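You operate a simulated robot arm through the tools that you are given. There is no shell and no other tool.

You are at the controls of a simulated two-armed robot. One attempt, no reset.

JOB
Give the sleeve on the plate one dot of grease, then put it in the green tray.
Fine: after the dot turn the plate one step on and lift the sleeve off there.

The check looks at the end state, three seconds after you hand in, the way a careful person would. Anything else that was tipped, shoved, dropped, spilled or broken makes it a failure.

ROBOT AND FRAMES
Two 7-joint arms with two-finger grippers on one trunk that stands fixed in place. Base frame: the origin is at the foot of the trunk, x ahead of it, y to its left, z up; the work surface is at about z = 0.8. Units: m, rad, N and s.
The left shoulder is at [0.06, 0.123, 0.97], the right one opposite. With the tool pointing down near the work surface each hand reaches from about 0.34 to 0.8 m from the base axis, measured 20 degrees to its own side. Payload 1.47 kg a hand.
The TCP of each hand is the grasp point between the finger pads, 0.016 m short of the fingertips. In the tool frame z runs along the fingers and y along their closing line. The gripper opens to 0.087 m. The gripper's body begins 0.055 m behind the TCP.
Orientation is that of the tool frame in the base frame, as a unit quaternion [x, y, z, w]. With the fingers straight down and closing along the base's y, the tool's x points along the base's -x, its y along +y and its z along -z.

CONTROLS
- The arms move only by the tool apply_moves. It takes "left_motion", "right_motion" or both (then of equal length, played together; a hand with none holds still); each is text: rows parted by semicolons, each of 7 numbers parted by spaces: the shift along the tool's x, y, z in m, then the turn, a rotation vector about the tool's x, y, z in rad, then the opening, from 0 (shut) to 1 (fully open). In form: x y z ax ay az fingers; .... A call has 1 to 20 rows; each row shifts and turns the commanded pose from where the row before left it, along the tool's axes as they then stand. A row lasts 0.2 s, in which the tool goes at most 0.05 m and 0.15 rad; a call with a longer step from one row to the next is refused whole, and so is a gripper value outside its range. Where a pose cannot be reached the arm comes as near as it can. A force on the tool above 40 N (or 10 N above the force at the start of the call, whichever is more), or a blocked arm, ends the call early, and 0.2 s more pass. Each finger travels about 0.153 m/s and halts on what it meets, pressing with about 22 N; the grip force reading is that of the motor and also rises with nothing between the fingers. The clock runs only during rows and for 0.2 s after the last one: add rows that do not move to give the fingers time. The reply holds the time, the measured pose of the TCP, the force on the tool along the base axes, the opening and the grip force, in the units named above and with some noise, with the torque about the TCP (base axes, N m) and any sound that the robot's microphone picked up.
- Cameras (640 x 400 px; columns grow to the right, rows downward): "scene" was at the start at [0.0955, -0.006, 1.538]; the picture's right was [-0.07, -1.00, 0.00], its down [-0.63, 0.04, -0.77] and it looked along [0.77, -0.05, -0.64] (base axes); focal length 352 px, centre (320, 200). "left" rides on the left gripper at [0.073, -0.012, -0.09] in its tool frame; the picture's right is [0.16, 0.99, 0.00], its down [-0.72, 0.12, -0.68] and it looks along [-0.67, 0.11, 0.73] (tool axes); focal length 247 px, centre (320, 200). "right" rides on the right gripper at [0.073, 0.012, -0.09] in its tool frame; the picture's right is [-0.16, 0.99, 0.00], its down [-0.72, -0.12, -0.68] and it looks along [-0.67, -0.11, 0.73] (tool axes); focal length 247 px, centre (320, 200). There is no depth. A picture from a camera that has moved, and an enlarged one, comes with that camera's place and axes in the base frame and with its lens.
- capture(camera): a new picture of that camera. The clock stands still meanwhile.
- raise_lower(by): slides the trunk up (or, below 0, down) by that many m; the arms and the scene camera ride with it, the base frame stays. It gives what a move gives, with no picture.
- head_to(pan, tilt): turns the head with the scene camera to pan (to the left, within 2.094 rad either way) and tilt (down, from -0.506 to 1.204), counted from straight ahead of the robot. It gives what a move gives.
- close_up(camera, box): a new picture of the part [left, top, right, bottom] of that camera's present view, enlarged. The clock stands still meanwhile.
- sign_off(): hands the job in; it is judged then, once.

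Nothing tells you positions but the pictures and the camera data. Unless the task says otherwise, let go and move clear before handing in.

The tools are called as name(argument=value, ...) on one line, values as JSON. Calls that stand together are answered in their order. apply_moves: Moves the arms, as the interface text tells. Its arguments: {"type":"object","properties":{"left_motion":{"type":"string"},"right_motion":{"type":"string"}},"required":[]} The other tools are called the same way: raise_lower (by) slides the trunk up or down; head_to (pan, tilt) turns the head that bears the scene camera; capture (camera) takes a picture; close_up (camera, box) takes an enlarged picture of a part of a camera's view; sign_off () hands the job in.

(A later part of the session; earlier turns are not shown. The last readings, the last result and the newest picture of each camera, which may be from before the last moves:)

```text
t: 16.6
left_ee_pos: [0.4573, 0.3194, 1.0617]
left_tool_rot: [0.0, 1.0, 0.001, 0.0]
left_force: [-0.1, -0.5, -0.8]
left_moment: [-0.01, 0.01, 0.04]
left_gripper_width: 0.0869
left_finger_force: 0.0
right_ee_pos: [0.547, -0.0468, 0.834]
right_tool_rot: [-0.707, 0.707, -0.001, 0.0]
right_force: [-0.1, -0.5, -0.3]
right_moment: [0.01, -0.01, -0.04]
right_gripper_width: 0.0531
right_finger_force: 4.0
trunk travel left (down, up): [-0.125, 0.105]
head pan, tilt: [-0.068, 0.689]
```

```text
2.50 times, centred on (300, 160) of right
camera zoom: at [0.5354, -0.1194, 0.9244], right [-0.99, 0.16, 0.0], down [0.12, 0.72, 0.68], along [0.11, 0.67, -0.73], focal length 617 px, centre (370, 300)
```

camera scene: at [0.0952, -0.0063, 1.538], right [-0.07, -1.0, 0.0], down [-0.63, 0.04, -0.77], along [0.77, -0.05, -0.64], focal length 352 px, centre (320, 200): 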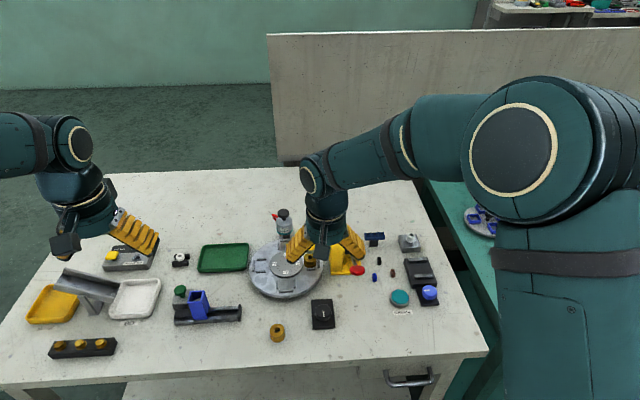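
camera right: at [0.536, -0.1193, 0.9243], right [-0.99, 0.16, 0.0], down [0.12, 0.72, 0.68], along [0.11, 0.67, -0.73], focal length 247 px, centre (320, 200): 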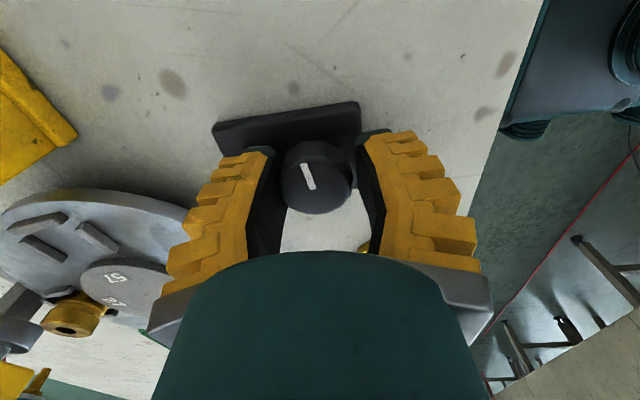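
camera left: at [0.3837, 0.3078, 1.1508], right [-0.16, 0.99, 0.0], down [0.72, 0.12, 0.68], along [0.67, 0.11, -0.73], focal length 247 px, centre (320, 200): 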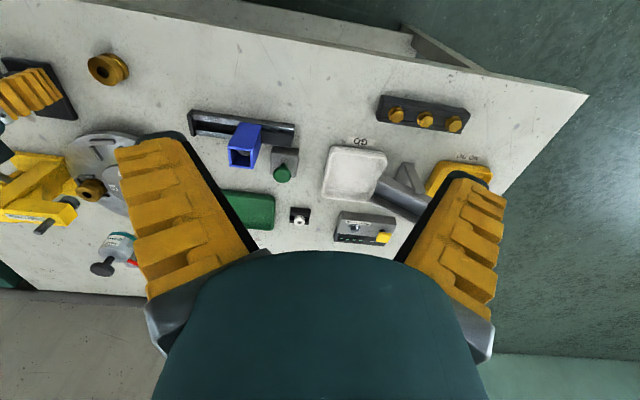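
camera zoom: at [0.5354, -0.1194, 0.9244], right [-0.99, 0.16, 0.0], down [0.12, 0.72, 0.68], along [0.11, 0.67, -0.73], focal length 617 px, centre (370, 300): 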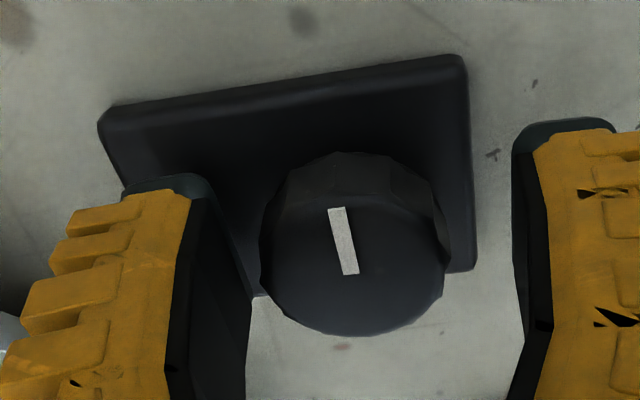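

On release, the plate clicked into its detent and now lines up exactly: the sleeve sits directly under the grease pot. I'll lift the right hand clear, turn the wrist back and move above the teal GREASE button.

apply_moves(right_motion="0 0 -0.02 0 0 0 0.55; 0 0 -0.03 0 0 0 0.55; 0 0 -0.04 0 0 0 0.55; 0 0 -0.04 0 0 0 0.55; 0 0 -0.04 0 0 0 0.55; 0 0 0 0 0 0.15 0.4; 0 0 0 0 0 0.15 0.3; 0 0 0 0 0 0.15 0.2; 0 0 0 0 0 0.15 0.1; 0 0 0 0 0 0.15 0; 0 0 0 0 0 0.15 0; 0 0 0 0 0 0.15 0; 0 0 0 0 0 0.15 0; 0 0 0 0 0 0.15 0; 0 0 0 0 0 0.15 0; 0 0 0 0 0 0.0708 0; 0 0 0 0 0 0 0")

close_up(camera="scene", box=[230, 190, 390, 335])

```text
t: 20.2
left_ee_pos: [0.4575, 0.3197, 1.0617]
left_tool_rot: [0.001, 1.0, 0.001, 0.0]
left_force: [-0.4, -0.5, 0.0]
left_moment: [0.01, 0.01, -0.01]
left_gripper_width: 0.0868
left_finger_force: 0.0
right_ee_pos: [0.5454, -0.0465, 1.0035]
right_tool_rot: [0.001, 1.0, 0.001, 0.0]
right_force: [0.0, -0.5, -0.3]
right_moment: [0.01, 0.0, 0.01]
right_gripper_width: 0.0
right_finger_force: 22.4
trunk travel left (down, up): [-0.125, 0.105]
head pan, tilt: [-0.068, 0.689]
```

```text
2.76 times, centred on (310, 262) of scene
camera zoom: at [0.0955, -0.006, 1.538], right [-0.07, -1.0, 0.0], down [-0.63, 0.04, -0.77], along [0.77, -0.05, -0.64], focal length 971 px, centre (348, 28)
```

zoom: 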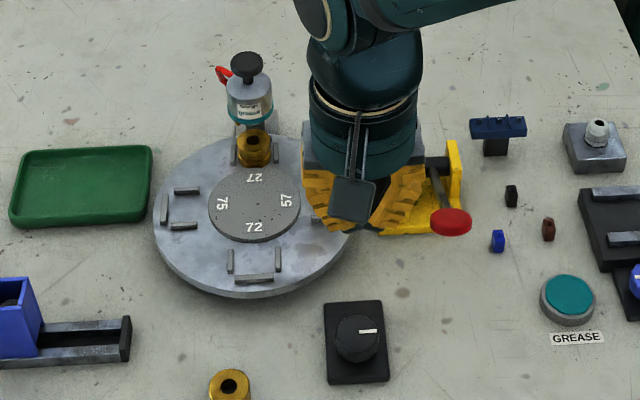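

The plate and knob are settled one step on. Now I move the closed right hand over the GREASE button.

apply_moves(right_motion="-0.0068 -0.031 0 0 0 0 0; -0.0068 -0.031 0 0 0 0 0; -0.0068 -0.031 0 0 0 0 0; -0.0068 -0.031 0 0 0 0 0; -0.0068 -0.031 0 0 0 0 0; -0.0068 -0.03 0 0 0 0 0; 0 0 0.04 0 0 0 0; 0 0 0.04 0 0 0 0; 0 0 0 0 0 0 0")

capture(camera="right")

close_up(camera="scene", box=[340, 220, 460, 330])

close_up(camera="scene", box=[260, 200, 310, 245])

```text
t: 22.2
left_ee_pos: [0.4579, 0.3184, 1.0615]
left_tool_rot: [0.0, 1.0, 0.0, 0.0]
left_force: [0.7, 0.4, 0.2]
left_moment: [-0.01, 0.0, 0.0]
left_gripper_width: 0.0871
left_finger_force: 0.0
right_ee_pos: [0.5884, -0.2315, 0.9234]
right_tool_rot: [0.0, 1.0, 0.001, 0.0]
right_force: [-0.5, 0.5, -0.6]
right_moment: [0.03, 0.01, -0.03]
right_gripper_width: 0.0
right_finger_force: 21.7
trunk travel left (down, up): [-0.125, 0.105]
head pan, tilt: [-0.068, 0.689]
```

```text
taken
camera right: at [0.5154, -0.219, 1.0133], right [0.16, 0.99, 0.0], down [0.72, -0.12, 0.68], along [0.67, -0.11, -0.73], focal length 247 px, centre (320, 200)
```

right: 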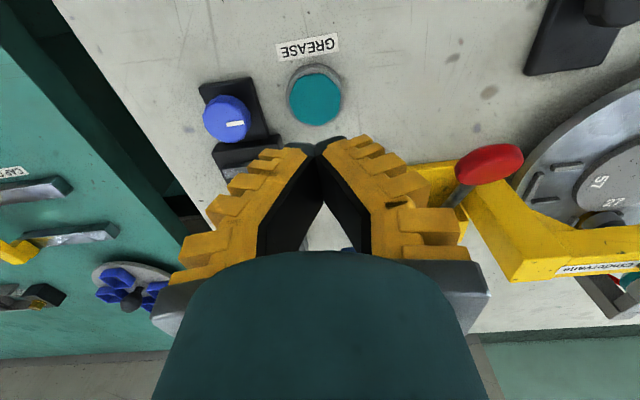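

```text
3.64 times, centred on (400, 275) of scene
camera zoom: at [0.0952, -0.0057, 1.538], right [-0.07, -1.0, 0.0], down [-0.63, 0.04, -0.77], along [0.77, -0.05, -0.64], focal length 1279 px, centre (29, -73)
```

zoom: 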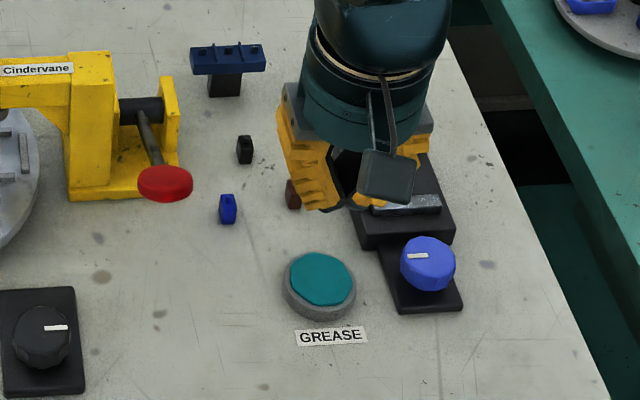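

```text
8.89 times, centred on (285, 222) of scene
camera zoom: at [0.0952, -0.0057, 1.538], right [-0.07, -1.0, 0.0], down [-0.63, 0.04, -0.77], along [0.77, -0.05, -0.64], focal length 3127 px, centre (631, 0)
```

zoom: 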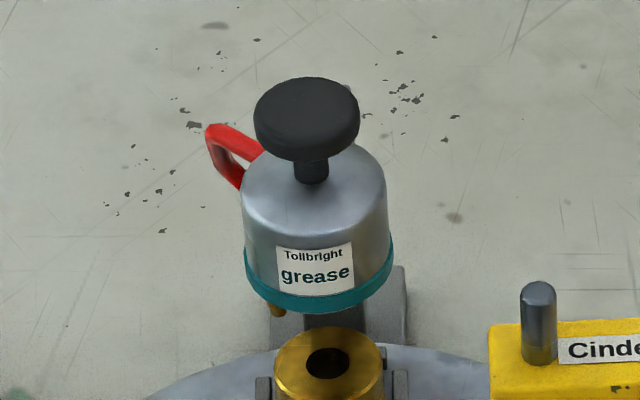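

The button's centre is at about (0.5875, -0.2335, 0.82) and my fingertips are right over it. I'll descend to just above it, then press in small steps.

apply_moves(right_motion="0 -0.001 0.03 0 0 0 0; 0 -0.001 0.03 0 0 0 0; 0 0 0.018 0 0 0 0; 0 0 0 0 0 0 0")

capture(camera="right")

close_up(camera="scene", box=[370, 250, 450, 330])

```text
t: 23.2
left_ee_pos: [0.4572, 0.3191, 1.0616]
left_tool_rot: [0.0, 1.0, 0.0, 0.0]
left_force: [-0.5, -0.4, 0.0]
left_moment: [-0.01, 0.0, 0.03]
left_gripper_width: 0.0872
left_finger_force: 0.0
right_ee_pos: [0.5881, -0.2341, 0.845]
right_tool_rot: [0.0, 1.0, 0.0, 0.0]
right_force: [0.4, 0.6, 0.2]
right_moment: [-0.02, -0.02, 0.03]
right_gripper_width: 0.0
right_finger_force: 22.0
trunk travel left (down, up): [-0.125, 0.105]
head pan, tilt: [-0.068, 0.689]
```

```text
taken
camera right: at [0.5153, -0.2219, 0.9347], right [0.16, 0.99, 0.0], down [0.72, -0.12, 0.68], along [0.67, -0.11, -0.73], focal length 247 px, centre (320, 200)
```

right: 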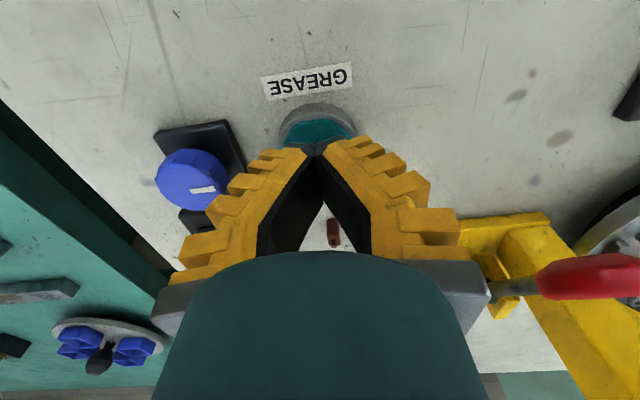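

```text
5.00 times, centred on (410, 290) of scene
camera zoom: at [0.0953, -0.006, 1.538], right [-0.07, -1.0, 0.0], down [-0.63, 0.04, -0.77], along [0.77, -0.05, -0.64], focal length 1759 px, centre (-130, -250)
```

zoom: 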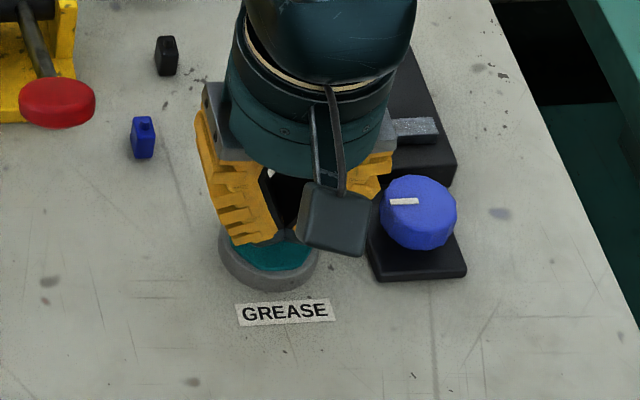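

apply_moves(right_motion="0 0 0.003 0 0 0 0; 0 0 0.003 0 0 0 0; 0 0 0.002 0 0 0 0")

```text
t: 24.0
left_ee_pos: [0.4572, 0.3202, 1.0617]
left_tool_rot: [0.0, 1.0, 0.0, 0.0]
left_force: [-0.6, -0.3, -0.2]
left_moment: [0.02, 0.03, -0.01]
left_gripper_width: 0.0871
left_finger_force: 0.0
right_ee_pos: [0.5886, -0.2339, 0.8375]
right_tool_rot: [-0.001, 1.0, 0.0, 0.0]
right_force: [0.1, -0.1, -0.3]
right_moment: [0.01, 0.01, -0.02]
right_gripper_width: 0.0001
right_finger_force: 22.1
trunk travel left (down, up): [-0.125, 0.105]
head pan, tilt: [-0.068, 0.689]
```

No contact yet at tip height ≈ 0.8215; I'll keep going down in small steps.

apply_moves(right_motion="0 0 0.002 0 0 0 0; 0 0 0.002 0 0 0 0")

```text
t: 24.6
left_ee_pos: [0.457, 0.319, 1.0627]
left_tool_rot: [-0.001, 1.0, 0.0, 0.0]
left_force: [0.3, -0.4, -0.2]
left_moment: [0.0, -0.01, -0.01]
left_gripper_width: 0.087
left_finger_force: 0.0
right_ee_pos: [0.5874, -0.2339, 0.8345]
right_tool_rot: [0.0, 1.0, 0.0, -0.001]
right_force: [0.3, 0.3, -0.3]
right_moment: [-0.01, 0.01, 0.01]
right_gripper_width: 0.0
right_finger_force: 22.1
trunk travel left (down, up): [-0.125, 0.105]
head pan, tilt: [-0.068, 0.689]
```

apply_moves(right_motion="0 0 0.002 0 0 0 0; 0 0 0.002 0 0 0 0")

```text
t: 25.2
left_ee_pos: [0.4564, 0.3194, 1.0625]
left_tool_rot: [0.0, 1.0, 0.001, 0.0]
left_force: [-0.4, 0.5, -0.5]
left_moment: [0.0, 0.02, 0.0]
left_gripper_width: 0.0869
left_finger_force: 0.1
right_ee_pos: [0.5882, -0.2335, 0.8295]
right_tool_rot: [0.0, 1.0, 0.0, 0.001]
right_force: [0.1, 0.2, -0.4]
right_moment: [-0.01, -0.02, -0.02]
right_gripper_width: 0.0
right_finger_force: 22.1
trunk travel left (down, up): [-0.125, 0.105]
head pan, tilt: [-0.068, 0.689]
```

close_up(camera="right", box=[240, 70, 400, 190])

close_up(camera="scene", box=[380, 270, 430, 320])

```text
3.33 times, centred on (320, 130) of right
camera zoom: at [0.5152, -0.2218, 0.92], right [0.16, 0.99, 0.0], down [0.72, -0.12, 0.68], along [0.67, -0.11, -0.73], focal length 823 px, centre (320, 433)
```

zoom: 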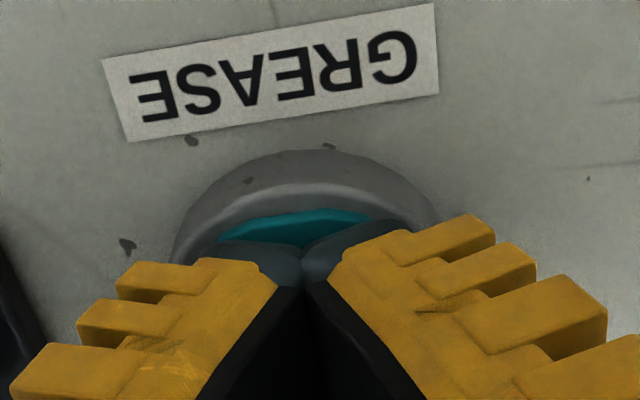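

```text
8.00 times, centred on (405, 295) of scene
camera zoom: at [0.0955, -0.006, 1.538], right [-0.07, -1.0, 0.0], down [-0.63, 0.04, -0.77], along [0.77, -0.05, -0.64], focal length 2815 px, centre (-360, -560)
```

zoom: 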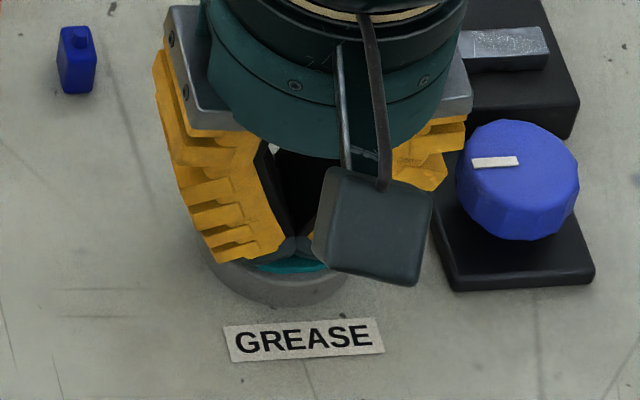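

apply_moves(right_motion="0 0 0.0015 0 0 0 0; 0 0 0.0015 0 0 0 0")

```text
t: 25.8
left_ee_pos: [0.4557, 0.3199, 1.0635]
left_tool_rot: [0.0, 1.0, 0.0, 0.001]
left_force: [0.7, 0.5, -0.7]
left_moment: [0.0, 0.0, -0.01]
left_gripper_width: 0.0867
left_finger_force: 0.0
right_ee_pos: [0.5882, -0.2331, 0.8295]
right_tool_rot: [0.0, 1.0, 0.0, 0.001]
right_force: [-3.7, -1.2, 12.4]
right_moment: [-0.05, 0.04, 0.05]
right_gripper_width: 0.0001
right_finger_force: 28.8
trunk travel left (down, up): [-0.125, 0.105]
head pan, tilt: [-0.068, 0.689]
```

Contact now with 12 N. I'll check the grease pot and sleeve for any change before pressing further.

close_up(camera="scene", box=[260, 200, 310, 245])

close_up(camera="right", box=[240, 70, 400, 190])

```text
8.89 times, centred on (285, 222) of scene
camera zoom: at [0.0941, -0.0057, 1.5382], right [-0.07, -1.0, 0.0], down [-0.63, 0.04, -0.77], along [0.77, -0.05, -0.64], focal length 3127 px, centre (631, 0)
```

zoom: 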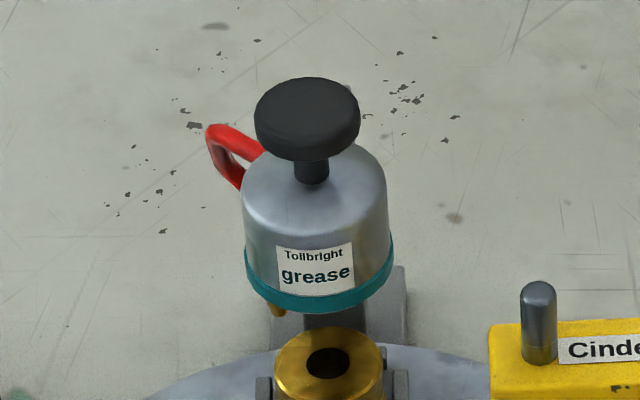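

```text
3.33 times, centred on (320, 130) of right
camera zoom: at [0.5151, -0.2215, 0.9185], right [0.16, 0.99, 0.0], down [0.72, -0.12, 0.68], along [0.67, -0.11, -0.73], focal length 823 px, centre (320, 433)
```

zoom: 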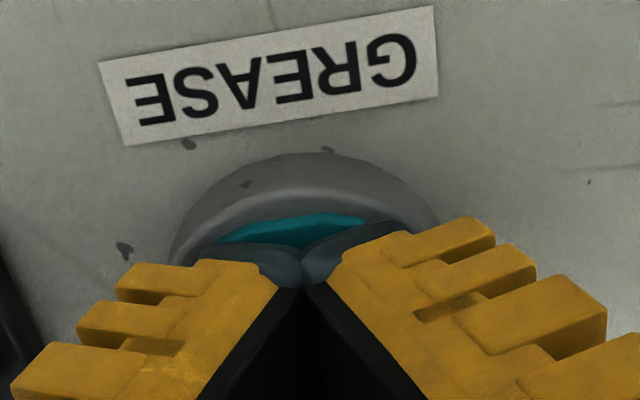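

apply_moves(right_motion="0 0 0.0015 0 0 0 0")

```text
t: 26.2
left_ee_pos: [0.4566, 0.3193, 1.0624]
left_tool_rot: [0.0, 1.0, 0.0, 0.001]
left_force: [-0.1, 0.1, 0.3]
left_moment: [-0.02, -0.01, -0.01]
left_gripper_width: 0.0873
left_finger_force: 0.0
right_ee_pos: [0.5877, -0.2336, 0.8279]
right_tool_rot: [0.0, 1.0, 0.0, 0.002]
right_force: [-3.6, -2.3, 23.4]
right_moment: [0.01, 0.13, -0.01]
right_gripper_width: 0.0001
right_finger_force: 28.1
trunk travel left (down, up): [-0.125, 0.105]
head pan, tilt: [-0.068, 0.689]
```

close_up(camera="scene", box=[265, 225, 305, 260])

close_up(camera="right", box=[240, 70, 400, 190])

```text
11.43 times, centred on (285, 242) of scene
camera zoom: at [0.093, -0.0053, 1.5383], right [-0.07, -1.0, 0.0], down [-0.63, 0.04, -0.77], along [0.77, -0.05, -0.63], focal length 4021 px, centre (720, -286)
```

zoom: 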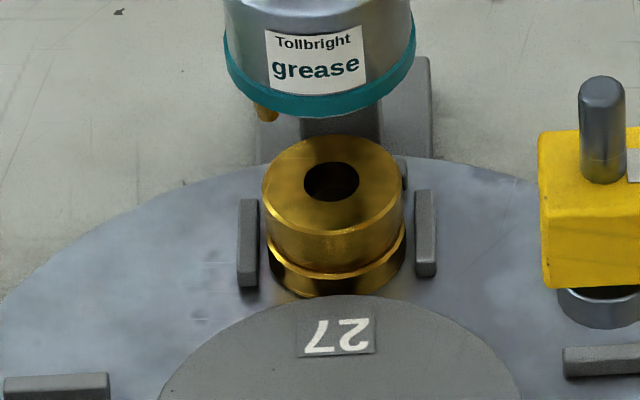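

```text
3.33 times, centred on (320, 130) of right
camera zoom: at [0.5149, -0.2215, 0.9178], right [0.16, 0.99, 0.0], down [0.72, -0.12, 0.68], along [0.67, -0.11, -0.73], focal length 823 px, centre (320, 433)
```

zoom: 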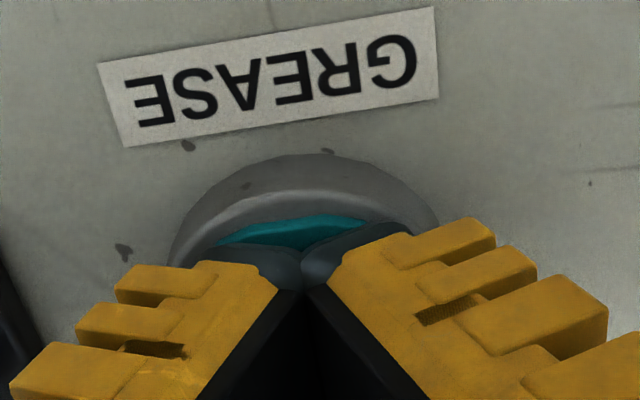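

No dot and no sound yet; the button seems not fully pushed. I'll press slightly deeper.

apply_moves(right_motion="0 0 0.001 0 0 0 0; 0 0 0 0 0 0 0")

close_up(camera="scene", box=[265, 225, 305, 260])

```text
t: 26.8
left_ee_pos: [0.4544, 0.3197, 1.0628]
left_tool_rot: [0.0, 1.0, 0.0, 0.001]
left_force: [-0.9, -1.0, -0.4]
left_moment: [-0.02, -0.01, 0.0]
left_gripper_width: 0.0871
left_finger_force: 0.1
right_ee_pos: [0.5876, -0.2334, 0.8273]
right_tool_rot: [0.0, 1.0, 0.0, 0.003]
right_force: [-3.0, -4.2, 37.9]
right_moment: [-0.06, 0.17, -0.02]
right_gripper_width: 0.0
right_finger_force: 28.6
trunk travel left (down, up): [-0.125, 0.105]
head pan, tilt: [-0.068, 0.689]
```

```text
11.43 times, centred on (285, 242) of scene
camera zoom: at [0.092, -0.0051, 1.5384], right [-0.07, -1.0, 0.0], down [-0.63, 0.04, -0.77], along [0.77, -0.05, -0.63], focal length 4021 px, centre (720, -286)
```

zoom: 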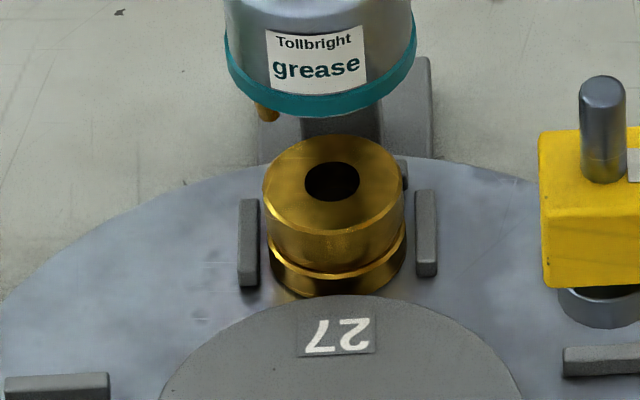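

The button is at a hard stop at 38 N. I'll lift off and look at the button and the sleeve.

apply_moves(right_motion="0 0 -0.005 0 0 0 0; 0 0 -0.015 0 0 0 0; 0 0 -0.03 0 0 0 0; 0 0 -0.03 0 0 0 0; 0 0 0 0 0 0 0")

capture(camera="right")

close_up(camera="scene", box=[265, 225, 305, 260])

close_up(camera="scene", box=[375, 270, 425, 320])

```text
t: 28.0
left_ee_pos: [0.4576, 0.3185, 1.0614]
left_tool_rot: [0.0, 1.0, -0.001, 0.0]
left_force: [-0.9, -0.4, 0.0]
left_moment: [0.01, 0.02, 0.01]
left_gripper_width: 0.0869
left_finger_force: 0.0
right_ee_pos: [0.5871, -0.2346, 0.9042]
right_tool_rot: [-0.001, 1.0, -0.001, -0.001]
right_force: [0.7, -0.7, -0.6]
right_moment: [0.02, -0.02, -0.04]
right_gripper_width: 0.0
right_finger_force: 27.8
trunk travel left (down, up): [-0.125, 0.105]
head pan, tilt: [-0.068, 0.689]
```

```text
taken
camera right: at [0.5151, -0.2228, 0.9948], right [0.16, 0.99, 0.0], down [0.72, -0.12, 0.68], along [0.67, -0.11, -0.73], focal length 247 px, centre (320, 200)
```

right: 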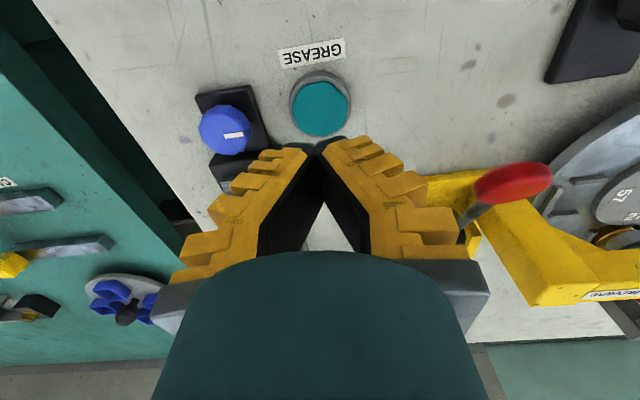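

```text
11.43 times, centred on (285, 242) of scene
camera zoom: at [0.0961, -0.0061, 1.5379], right [-0.07, -1.0, 0.0], down [-0.64, 0.04, -0.77], along [0.77, -0.05, -0.64], focal length 4021 px, centre (720, -286)
```

zoom: 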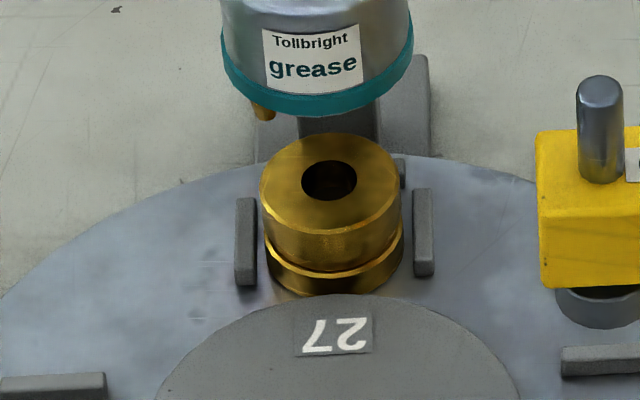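

```text
8.00 times, centred on (400, 295) of scene
camera zoom: at [0.0961, -0.0061, 1.5379], right [-0.07, -1.0, 0.0], down [-0.64, 0.04, -0.77], along [0.77, -0.05, -0.64], focal length 2815 px, centre (-320, -560)
```

zoom: 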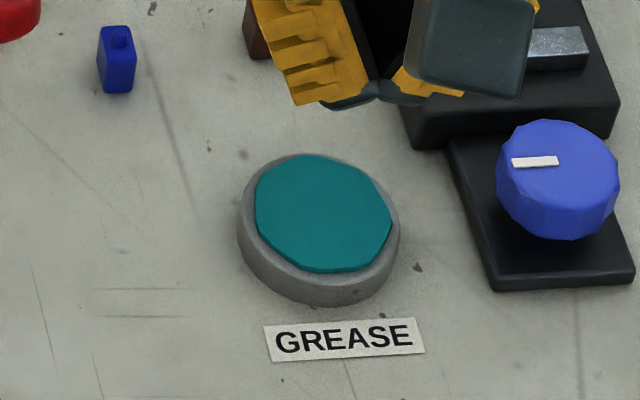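

The button clearly bottomed out, yet no dot shows on the sleeve's top face from here. Before pressing anything again I'll bring the left hand's camera round to look under the grease pot from the left side.

apply_moves(left_motion="-0.0335 -0.0188 0.0103 0 0 0 1; -0.0335 -0.0188 0.0103 0 0 0 1; -0.0335 -0.0188 0.0103 0 0 0 1; -0.0335 -0.0188 0.0103 0 0 0 1; -0.0335 -0.0188 0.0103 0 0 0 1; -0.0335 -0.0188 0.0103 0 0 0 1; 0 0 0 0 0 0.1408 1; 0 0 0 0 0 0.1408 1; 0 0 0 0 0 0.1408 1; 0 0 0 0 0 0.1408 1; 0 0 0 0 0 0.1408 1; 0 0 0 0 0 0.1408 1; 0 0 0 0 0 0.1408 1; 0 0 0 0 0 0.1408 1; 0 0 0 0 -0.144 0 1; 0 0 0 0 -0.144 0 1; 0 0 0 0 -0.144 0 1; 0 0 0 0 -0.144 0 1; 0 0 0 0 0 0 1")

capture(camera="left")

capture(camera="scene")

```text
t: 32.0
left_ee_pos: [0.6579, 0.2076, 0.9993]
left_tool_rot: [0.512, 0.81, -0.152, 0.241]
left_force: [-0.4, 0.2, -0.4]
left_moment: [0.0, 0.01, 0.0]
left_gripper_width: 0.0872
left_finger_force: 0.0
right_ee_pos: [0.5868, -0.2348, 0.9042]
right_tool_rot: [0.0, 1.0, 0.0, 0.0]
right_force: [0.0, 0.2, -0.1]
right_moment: [0.0, 0.01, -0.02]
right_gripper_width: 0.0
right_finger_force: 28.3
trunk travel left (down, up): [-0.125, 0.105]
head pan, tilt: [-0.068, 0.689]
```

```text
taken
camera left: at [0.5995, 0.3012, 1.0352], right [0.83, 0.54, -0.09], down [0.2, -0.16, 0.97], along [0.51, -0.82, -0.25], focal length 247 px, centre (320, 200)
```

left: 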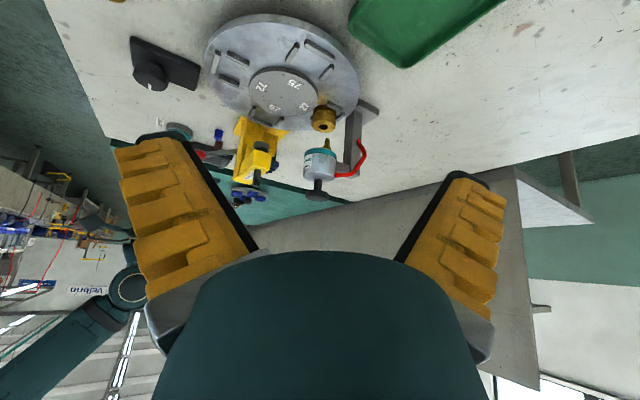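

```text
taken
camera scene: at [0.0955, -0.0063, 1.538], right [-0.07, -1.0, 0.0], down [-0.63, 0.04, -0.77], along [0.77, -0.05, -0.64], focal length 352 px, centre (320, 200)
```

scene: 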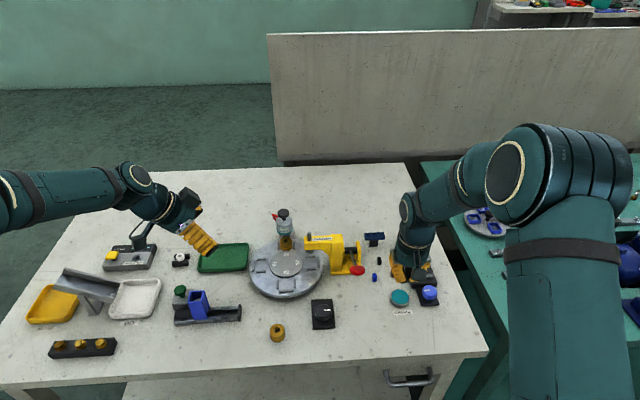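

close_up(camera="left", box=[270, 80, 390, 210])

close_up(camera="left", box=[120, 10, 400, 210])

```text
3.08 times, centred on (330, 145) of left
camera zoom: at [0.5995, 0.3012, 1.0352], right [0.83, 0.54, -0.09], down [0.2, -0.16, 0.97], along [0.51, -0.82, -0.25], focal length 760 px, centre (289, 369)
```

zoom: 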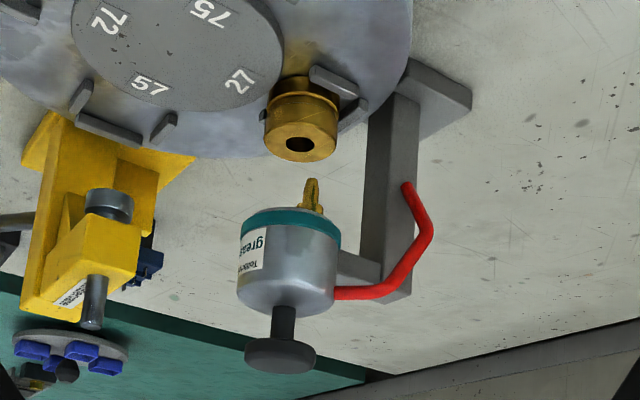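

```text
2.00 times, centred on (260, 110) of left
camera zoom: at [0.5995, 0.3012, 1.0352], right [0.83, 0.54, -0.09], down [0.2, -0.16, 0.97], along [0.51, -0.82, -0.25], focal length 494 px, centre (440, 380)
```

zoom: 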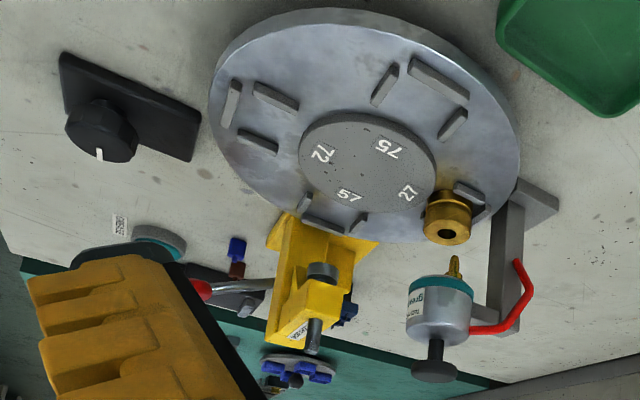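

I can now see the nozzle pointing down above the sleeve, the support post and a red bent piece on the pot. I'll go lower for a clearer look.

apply_moves(left_motion="0.0145 0 0.0224 0 0 0 1; 0.0145 0 0.0224 0 0 0 1; 0.0145 0 0.0224 0 0 0 1; 0 0 0 0 0 0 1")

capture(camera="left")

close_up(camera="left", box=[270, 100, 390, 230])

```text
t: 33.0
left_ee_pos: [0.6575, 0.2088, 0.9191]
left_tool_rot: [0.513, 0.81, -0.151, 0.239]
left_force: [-0.1, 0.5, 0.0]
left_moment: [0.0, 0.01, -0.02]
left_gripper_width: 0.087
left_finger_force: 0.1
right_ee_pos: [0.5875, -0.2346, 0.9048]
right_tool_rot: [0.0, 1.0, 0.0, -0.001]
right_force: [0.7, 0.6, 0.8]
right_moment: [-0.03, -0.01, 0.03]
right_gripper_width: 0.0
right_finger_force: 27.7
trunk travel left (down, up): [-0.125, 0.105]
head pan, tilt: [-0.068, 0.689]
```

```text
taken
camera left: at [0.5994, 0.302, 0.955], right [0.83, 0.54, -0.09], down [0.21, -0.16, 0.96], along [0.51, -0.82, -0.25], focal length 247 px, centre (320, 200)
```

left: 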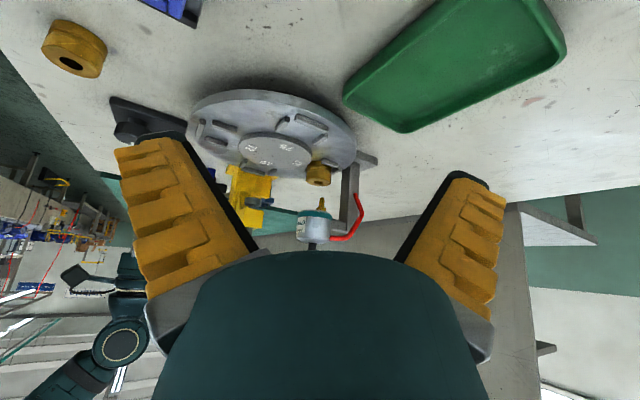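

```text
3.08 times, centred on (330, 165) of left
camera zoom: at [0.5994, 0.302, 0.955], right [0.83, 0.54, -0.09], down [0.21, -0.16, 0.96], along [0.51, -0.82, -0.25], focal length 760 px, centre (289, 308)
```

zoom: 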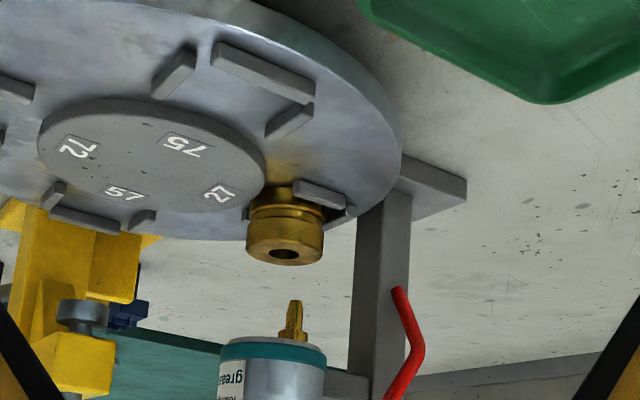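

close_up(camera="right", box=[270, 55, 370, 150])

close_up(camera="scene", box=[380, 280, 420, 315])

```text
4.21 times, centred on (320, 102) of right
camera zoom: at [0.5147, -0.2229, 0.9952], right [0.16, 0.99, 0.0], down [0.72, -0.12, 0.68], along [0.67, -0.11, -0.73], focal length 1040 px, centre (320, 610)
```

zoom: 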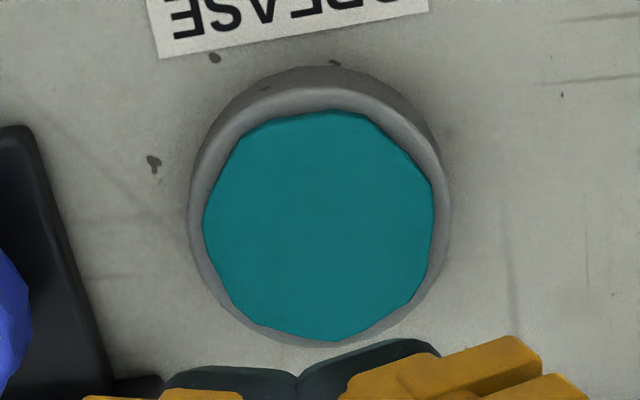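

```text
11.43 times, centred on (400, 298) of scene
camera zoom: at [0.0952, -0.0061, 1.538], right [-0.07, -1.0, 0.0], down [-0.63, 0.04, -0.77], along [0.77, -0.05, -0.64], focal length 4021 px, centre (-594, -914)
```

zoom: 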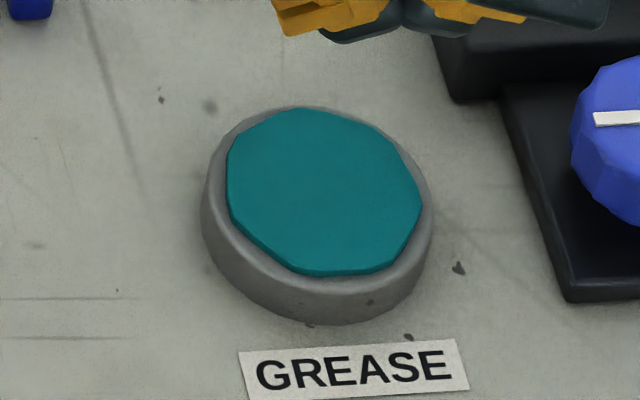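

Working the button geometry again, its centre is nearer (0.592, -0.236) with the cap top about z 0.811 — nearly flush with its grey ring, so my wide closed fingers were sitting on the ring and never pushed the cap in. I'll tilt the hand so only the edge of the fingertips meets the centre of the cap.

apply_moves(right_motion="0 0 0 0 -0.1333 0 0; 0 0 0 0 -0.1333 0 0; 0 0 0 0 -0.1334 0 0; 0.0035 -0.0005 0.0202 0 0 0 0; 0.0035 -0.0005 0.0202 0 0 0 0; 0 0 0 0 0 0 0")

capture(camera="right")

close_up(camera="scene", box=[370, 260, 430, 320])

```text
t: 34.4
left_ee_pos: [0.6583, 0.2079, 0.9202]
left_tool_rot: [0.513, 0.81, -0.153, 0.24]
left_force: [-0.6, 0.8, -0.5]
left_moment: [0.0, -0.03, 0.02]
left_gripper_width: 0.0869
left_finger_force: 0.1
right_ee_pos: [0.5964, -0.2338, 0.8637]
right_tool_rot: [0.0, 0.98, 0.0, 0.198]
right_force: [0.4, -0.1, -0.3]
right_moment: [0.02, 0.0, 0.02]
right_gripper_width: 0.0001
right_finger_force: 28.0
trunk travel left (down, up): [-0.125, 0.105]
head pan, tilt: [-0.068, 0.689]
```

```text
taken
camera right: at [0.4951, -0.2226, 0.9191], right [0.14, 0.99, 0.06], down [0.4, -0.12, 0.91], along [0.9, -0.11, -0.41], focal length 247 px, centre (320, 200)
```

right: 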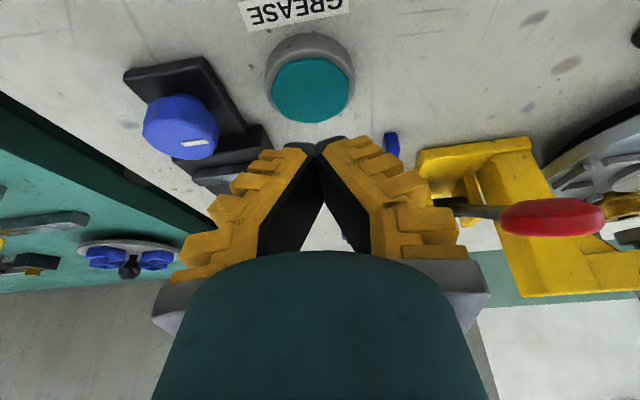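

```text
6.67 times, centred on (400, 290) of scene
camera zoom: at [0.0955, -0.006, 1.538], right [-0.07, -1.0, 0.0], down [-0.63, 0.04, -0.77], along [0.77, -0.05, -0.64], focal length 2346 px, centre (-213, -400)
```

zoom: 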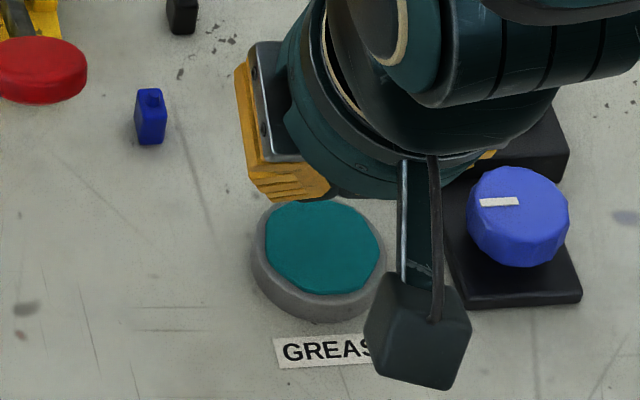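

close_up(camera="right", box=[255, 20, 375, 150])

```text
3.08 times, centred on (315, 85) of right
camera zoom: at [0.4951, -0.2226, 0.9191], right [0.14, 0.99, 0.06], down [0.4, -0.12, 0.91], along [0.9, -0.11, -0.41], focal length 760 px, centre (335, 554)
```

zoom: 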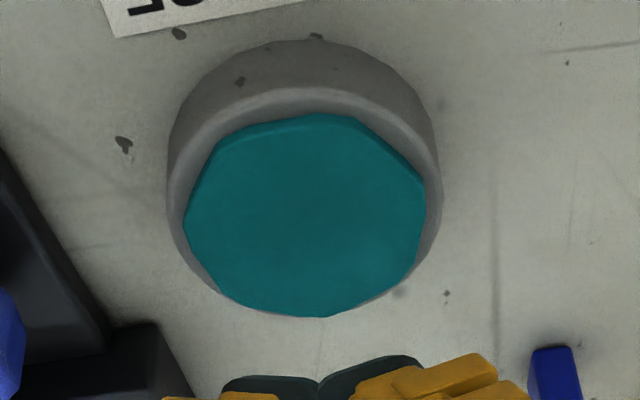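

apply_moves(right_motion="0.0033 -0.0005 0.0117 0 0 0 0; 0.0033 -0.0005 0.0116 0 0 0 0; 0 0 0 0 0 0 0")

close_up(camera="right", box=[240, 30, 400, 190])

close_up(camera="scene", box=[375, 270, 425, 320])

```text
t: 35.2
left_ee_pos: [0.6583, 0.2072, 0.9206]
left_tool_rot: [0.512, 0.811, -0.152, 0.239]
left_force: [-0.5, -0.4, 0.3]
left_moment: [0.01, -0.02, 0.0]
left_gripper_width: 0.0868
left_finger_force: 0.1
right_ee_pos: [0.5982, -0.2355, 0.8394]
right_tool_rot: [0.0, 0.98, 0.0, 0.199]
right_force: [0.1, -0.1, -0.3]
right_moment: [0.0, 0.0, 0.01]
right_gripper_width: 0.0001
right_finger_force: 28.2
trunk travel left (down, up): [-0.125, 0.105]
head pan, tilt: [-0.068, 0.689]
```

```text
2.50 times, centred on (320, 110) of right
camera zoom: at [0.4971, -0.2237, 0.8942], right [0.15, 0.99, 0.06], down [0.4, -0.12, 0.91], along [0.9, -0.11, -0.41], focal length 617 px, centre (320, 425)
```

zoom: 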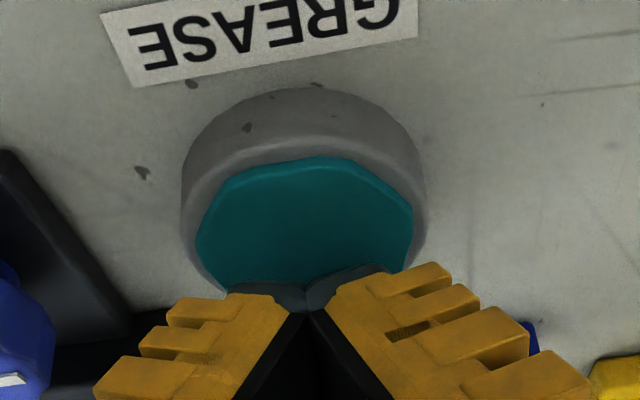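

```text
8.00 times, centred on (400, 295) of scene
camera zoom: at [0.0954, -0.006, 1.538], right [-0.07, -1.0, 0.0], down [-0.63, 0.04, -0.77], along [0.77, -0.05, -0.64], focal length 2815 px, centre (-320, -560)
```

zoom: 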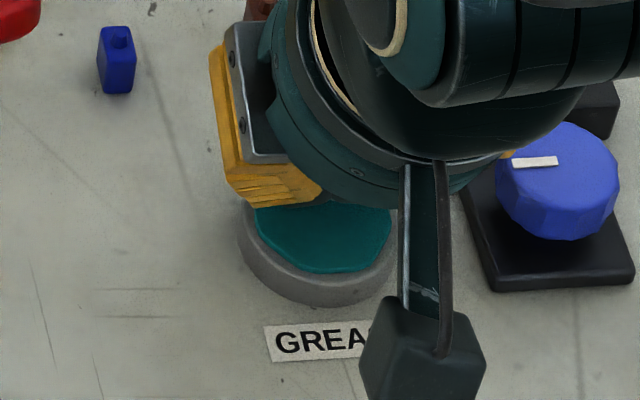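

The lower fingertip edge is a few millimetres above the middle of the cap. Now slow pressing steps.

apply_moves(right_motion="0.0008 0 0.0018 0 0 0 0; 0.0008 0 0.0018 0 0 0 0")

close_up(camera="right", box=[240, 30, 400, 190])

```text
t: 35.8
left_ee_pos: [0.6569, 0.2073, 0.9206]
left_tool_rot: [0.512, 0.811, -0.152, 0.24]
left_force: [-0.1, -0.6, 0.0]
left_moment: [0.01, 0.01, 0.02]
left_gripper_width: 0.087
left_finger_force: 0.1
right_ee_pos: [0.5999, -0.2351, 0.8374]
right_tool_rot: [0.0, 0.98, 0.0, 0.199]
right_force: [0.8, -0.7, -0.7]
right_moment: [-0.01, -0.01, 0.02]
right_gripper_width: 0.0
right_finger_force: 28.4
trunk travel left (down, up): [-0.125, 0.105]
head pan, tilt: [-0.068, 0.689]
```

```text
2.50 times, centred on (320, 110) of right
camera zoom: at [0.4974, -0.224, 0.891], right [0.14, 0.99, 0.06], down [0.4, -0.12, 0.91], along [0.9, -0.11, -0.41], focal length 617 px, centre (320, 425)
```

zoom: 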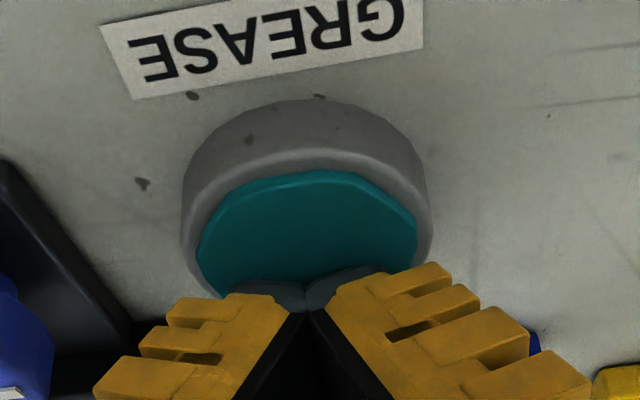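

apply_moves(right_motion="0.0008 0 0.0018 0 0 0 0; 0.0004 0 0.0009 0 0 0 0")

close_up(camera="right", box=[240, 30, 400, 190])

close_up(camera="left", box=[270, 130, 370, 220])

```text
t: 36.4
left_ee_pos: [0.6583, 0.2075, 0.9204]
left_tool_rot: [0.513, 0.81, -0.152, 0.24]
left_force: [0.2, 0.1, 0.0]
left_moment: [0.04, 0.01, 0.01]
left_gripper_width: 0.0872
left_finger_force: 0.0
right_ee_pos: [0.5987, -0.2352, 0.8338]
right_tool_rot: [0.001, 0.98, -0.001, 0.198]
right_force: [-0.7, -0.3, -0.4]
right_moment: [-0.02, 0.02, 0.04]
right_gripper_width: 0.0
right_finger_force: 28.2
trunk travel left (down, up): [-0.125, 0.105]
head pan, tilt: [-0.068, 0.689]
```

```text
2.50 times, centred on (320, 110) of right
camera zoom: at [0.4978, -0.2236, 0.8883], right [0.15, 0.99, 0.06], down [0.4, -0.12, 0.91], along [0.9, -0.11, -0.41], focal length 617 px, centre (320, 425)
```

zoom: 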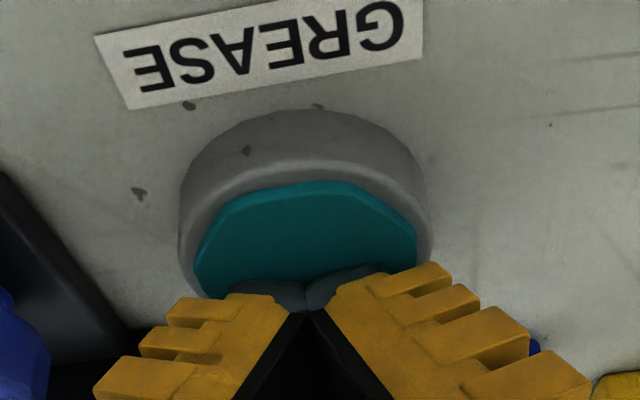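

```text
4.44 times, centred on (320, 175) of left
camera zoom: at [0.5996, 0.302, 0.955], right [0.83, 0.54, -0.09], down [0.21, -0.16, 0.96], along [0.51, -0.82, -0.25], focal length 1098 px, centre (320, 311)
```

zoom: 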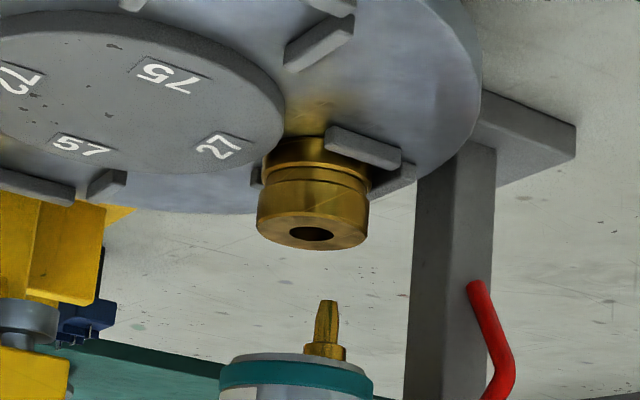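

apply_moves(right_motion="0.0004 0 0.0009 0 0 0 0; 0.0004 0 0.0009 0 0 0 0")

close_up(camera="right", box=[240, 30, 400, 190])

```text
t: 37.0
left_ee_pos: [0.6576, 0.2075, 0.9201]
left_tool_rot: [0.513, 0.81, -0.152, 0.24]
left_force: [-0.1, -0.1, -0.2]
left_moment: [0.0, -0.01, -0.01]
left_gripper_width: 0.0871
left_finger_force: 0.0
right_ee_pos: [0.6002, -0.235, 0.8316]
right_tool_rot: [0.0, 0.98, 0.0, 0.199]
right_force: [-1.3, -0.4, 1.7]
right_moment: [-0.02, 0.01, -0.02]
right_gripper_width: 0.0
right_finger_force: 28.1
trunk travel left (down, up): [-0.125, 0.105]
head pan, tilt: [-0.068, 0.689]
```

```text
2.50 times, centred on (320, 110) of right
camera zoom: at [0.4984, -0.224, 0.8866], right [0.14, 0.99, 0.06], down [0.4, -0.12, 0.91], along [0.9, -0.11, -0.41], focal length 617 px, centre (320, 425)
```

zoom: 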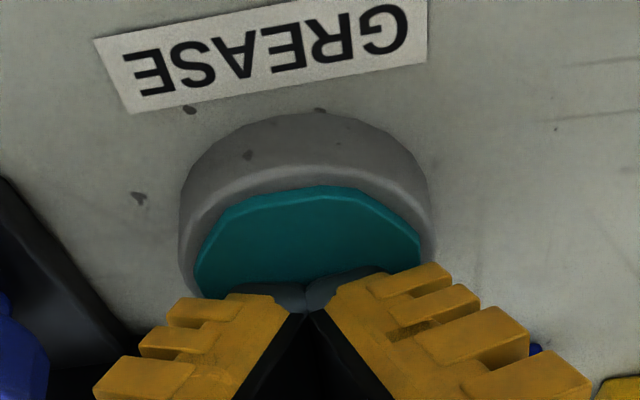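

Light contact begins (1.7 N). Continuing gently.

apply_moves(right_motion="0.0004 0 0.0009 0 0 0 0; 0.0002 0 0.0005 0 0 0 0")

close_up(camera="right", box=[240, 30, 400, 190])

close_up(camera="left", box=[270, 130, 370, 220])

```text
t: 37.6
left_ee_pos: [0.6574, 0.2076, 0.9209]
left_tool_rot: [0.512, 0.811, -0.151, 0.24]
left_force: [-0.8, 0.2, -0.4]
left_moment: [0.01, -0.02, -0.04]
left_gripper_width: 0.0869
left_finger_force: 0.1
right_ee_pos: [0.5993, -0.2361, 0.8314]
right_tool_rot: [0.0, 0.98, 0.0, 0.2]
right_force: [-0.4, -0.5, 11.0]
right_moment: [-0.02, 0.1, 0.1]
right_gripper_width: 0.0
right_finger_force: 28.2
trunk travel left (down, up): [-0.125, 0.105]
head pan, tilt: [-0.068, 0.689]
```

```text
2.50 times, centred on (320, 110) of right
camera zoom: at [0.4983, -0.224, 0.886], right [0.14, 0.99, 0.06], down [0.4, -0.12, 0.91], along [0.91, -0.11, -0.41], focal length 617 px, centre (320, 425)
```

zoom: 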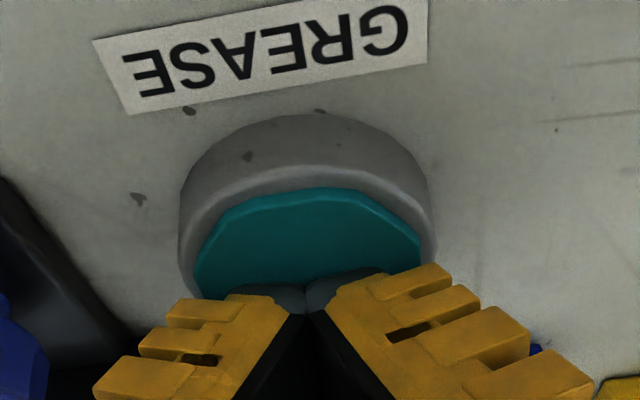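

```text
4.44 times, centred on (320, 175) of left
camera zoom: at [0.5989, 0.3022, 0.9555], right [0.83, 0.54, -0.09], down [0.21, -0.16, 0.96], along [0.51, -0.82, -0.25], focal length 1098 px, centre (320, 311)
```

zoom: 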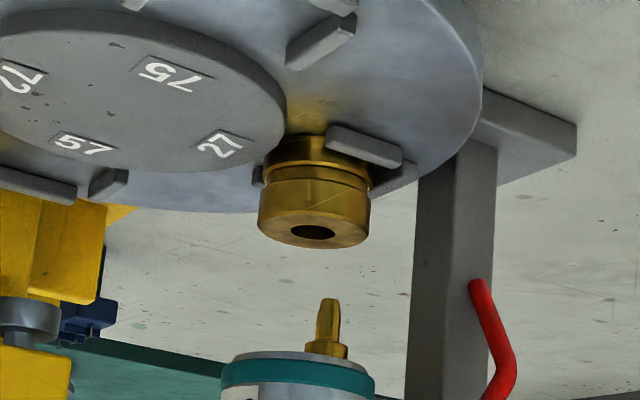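

apply_moves(right_motion="0.0004 0 0.0009 0 0 0 0; 0.0004 0 0.0009 0 0 0 0")

close_up(camera="right", box=[240, 30, 400, 190])

close_up(camera="left", box=[270, 130, 370, 220])

```text
t: 38.2
left_ee_pos: [0.6567, 0.2087, 0.9208]
left_tool_rot: [0.512, 0.811, -0.151, 0.242]
left_force: [0.2, -0.1, 0.0]
left_moment: [-0.02, -0.03, 0.02]
left_gripper_width: 0.0869
left_finger_force: 0.0
right_ee_pos: [0.6002, -0.236, 0.8314]
right_tool_rot: [0.0, 0.979, 0.0, 0.203]
right_force: [-0.6, -2.2, 27.3]
right_moment: [-0.03, 0.19, 0.12]
right_gripper_width: 0.0001
right_finger_force: 28.1
trunk travel left (down, up): [-0.125, 0.105]
head pan, tilt: [-0.068, 0.689]
```

```text
2.50 times, centred on (320, 110) of right
camera zoom: at [0.4983, -0.2238, 0.885], right [0.15, 0.99, 0.06], down [0.4, -0.12, 0.91], along [0.91, -0.11, -0.41], focal length 617 px, centre (320, 425)
```

zoom: 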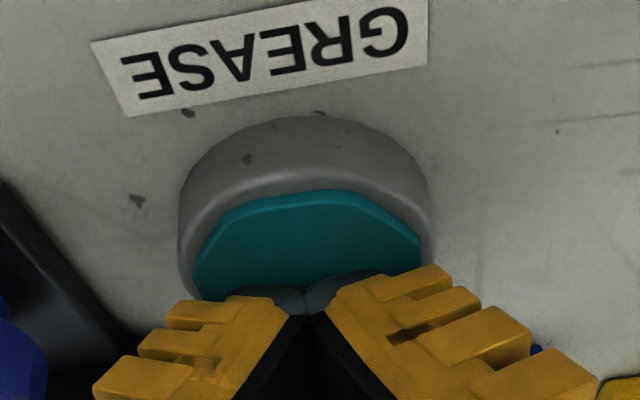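

```text
4.44 times, centred on (320, 175) of left
camera zoom: at [0.5982, 0.3024, 0.9561], right [0.83, 0.54, -0.08], down [0.2, -0.16, 0.97], along [0.51, -0.82, -0.25], focal length 1098 px, centre (320, 311)
```

zoom: 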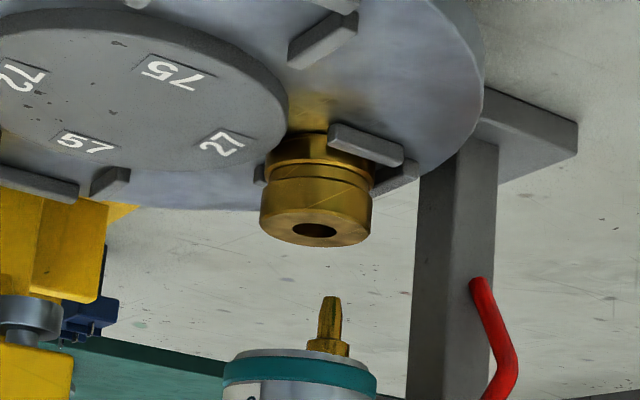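

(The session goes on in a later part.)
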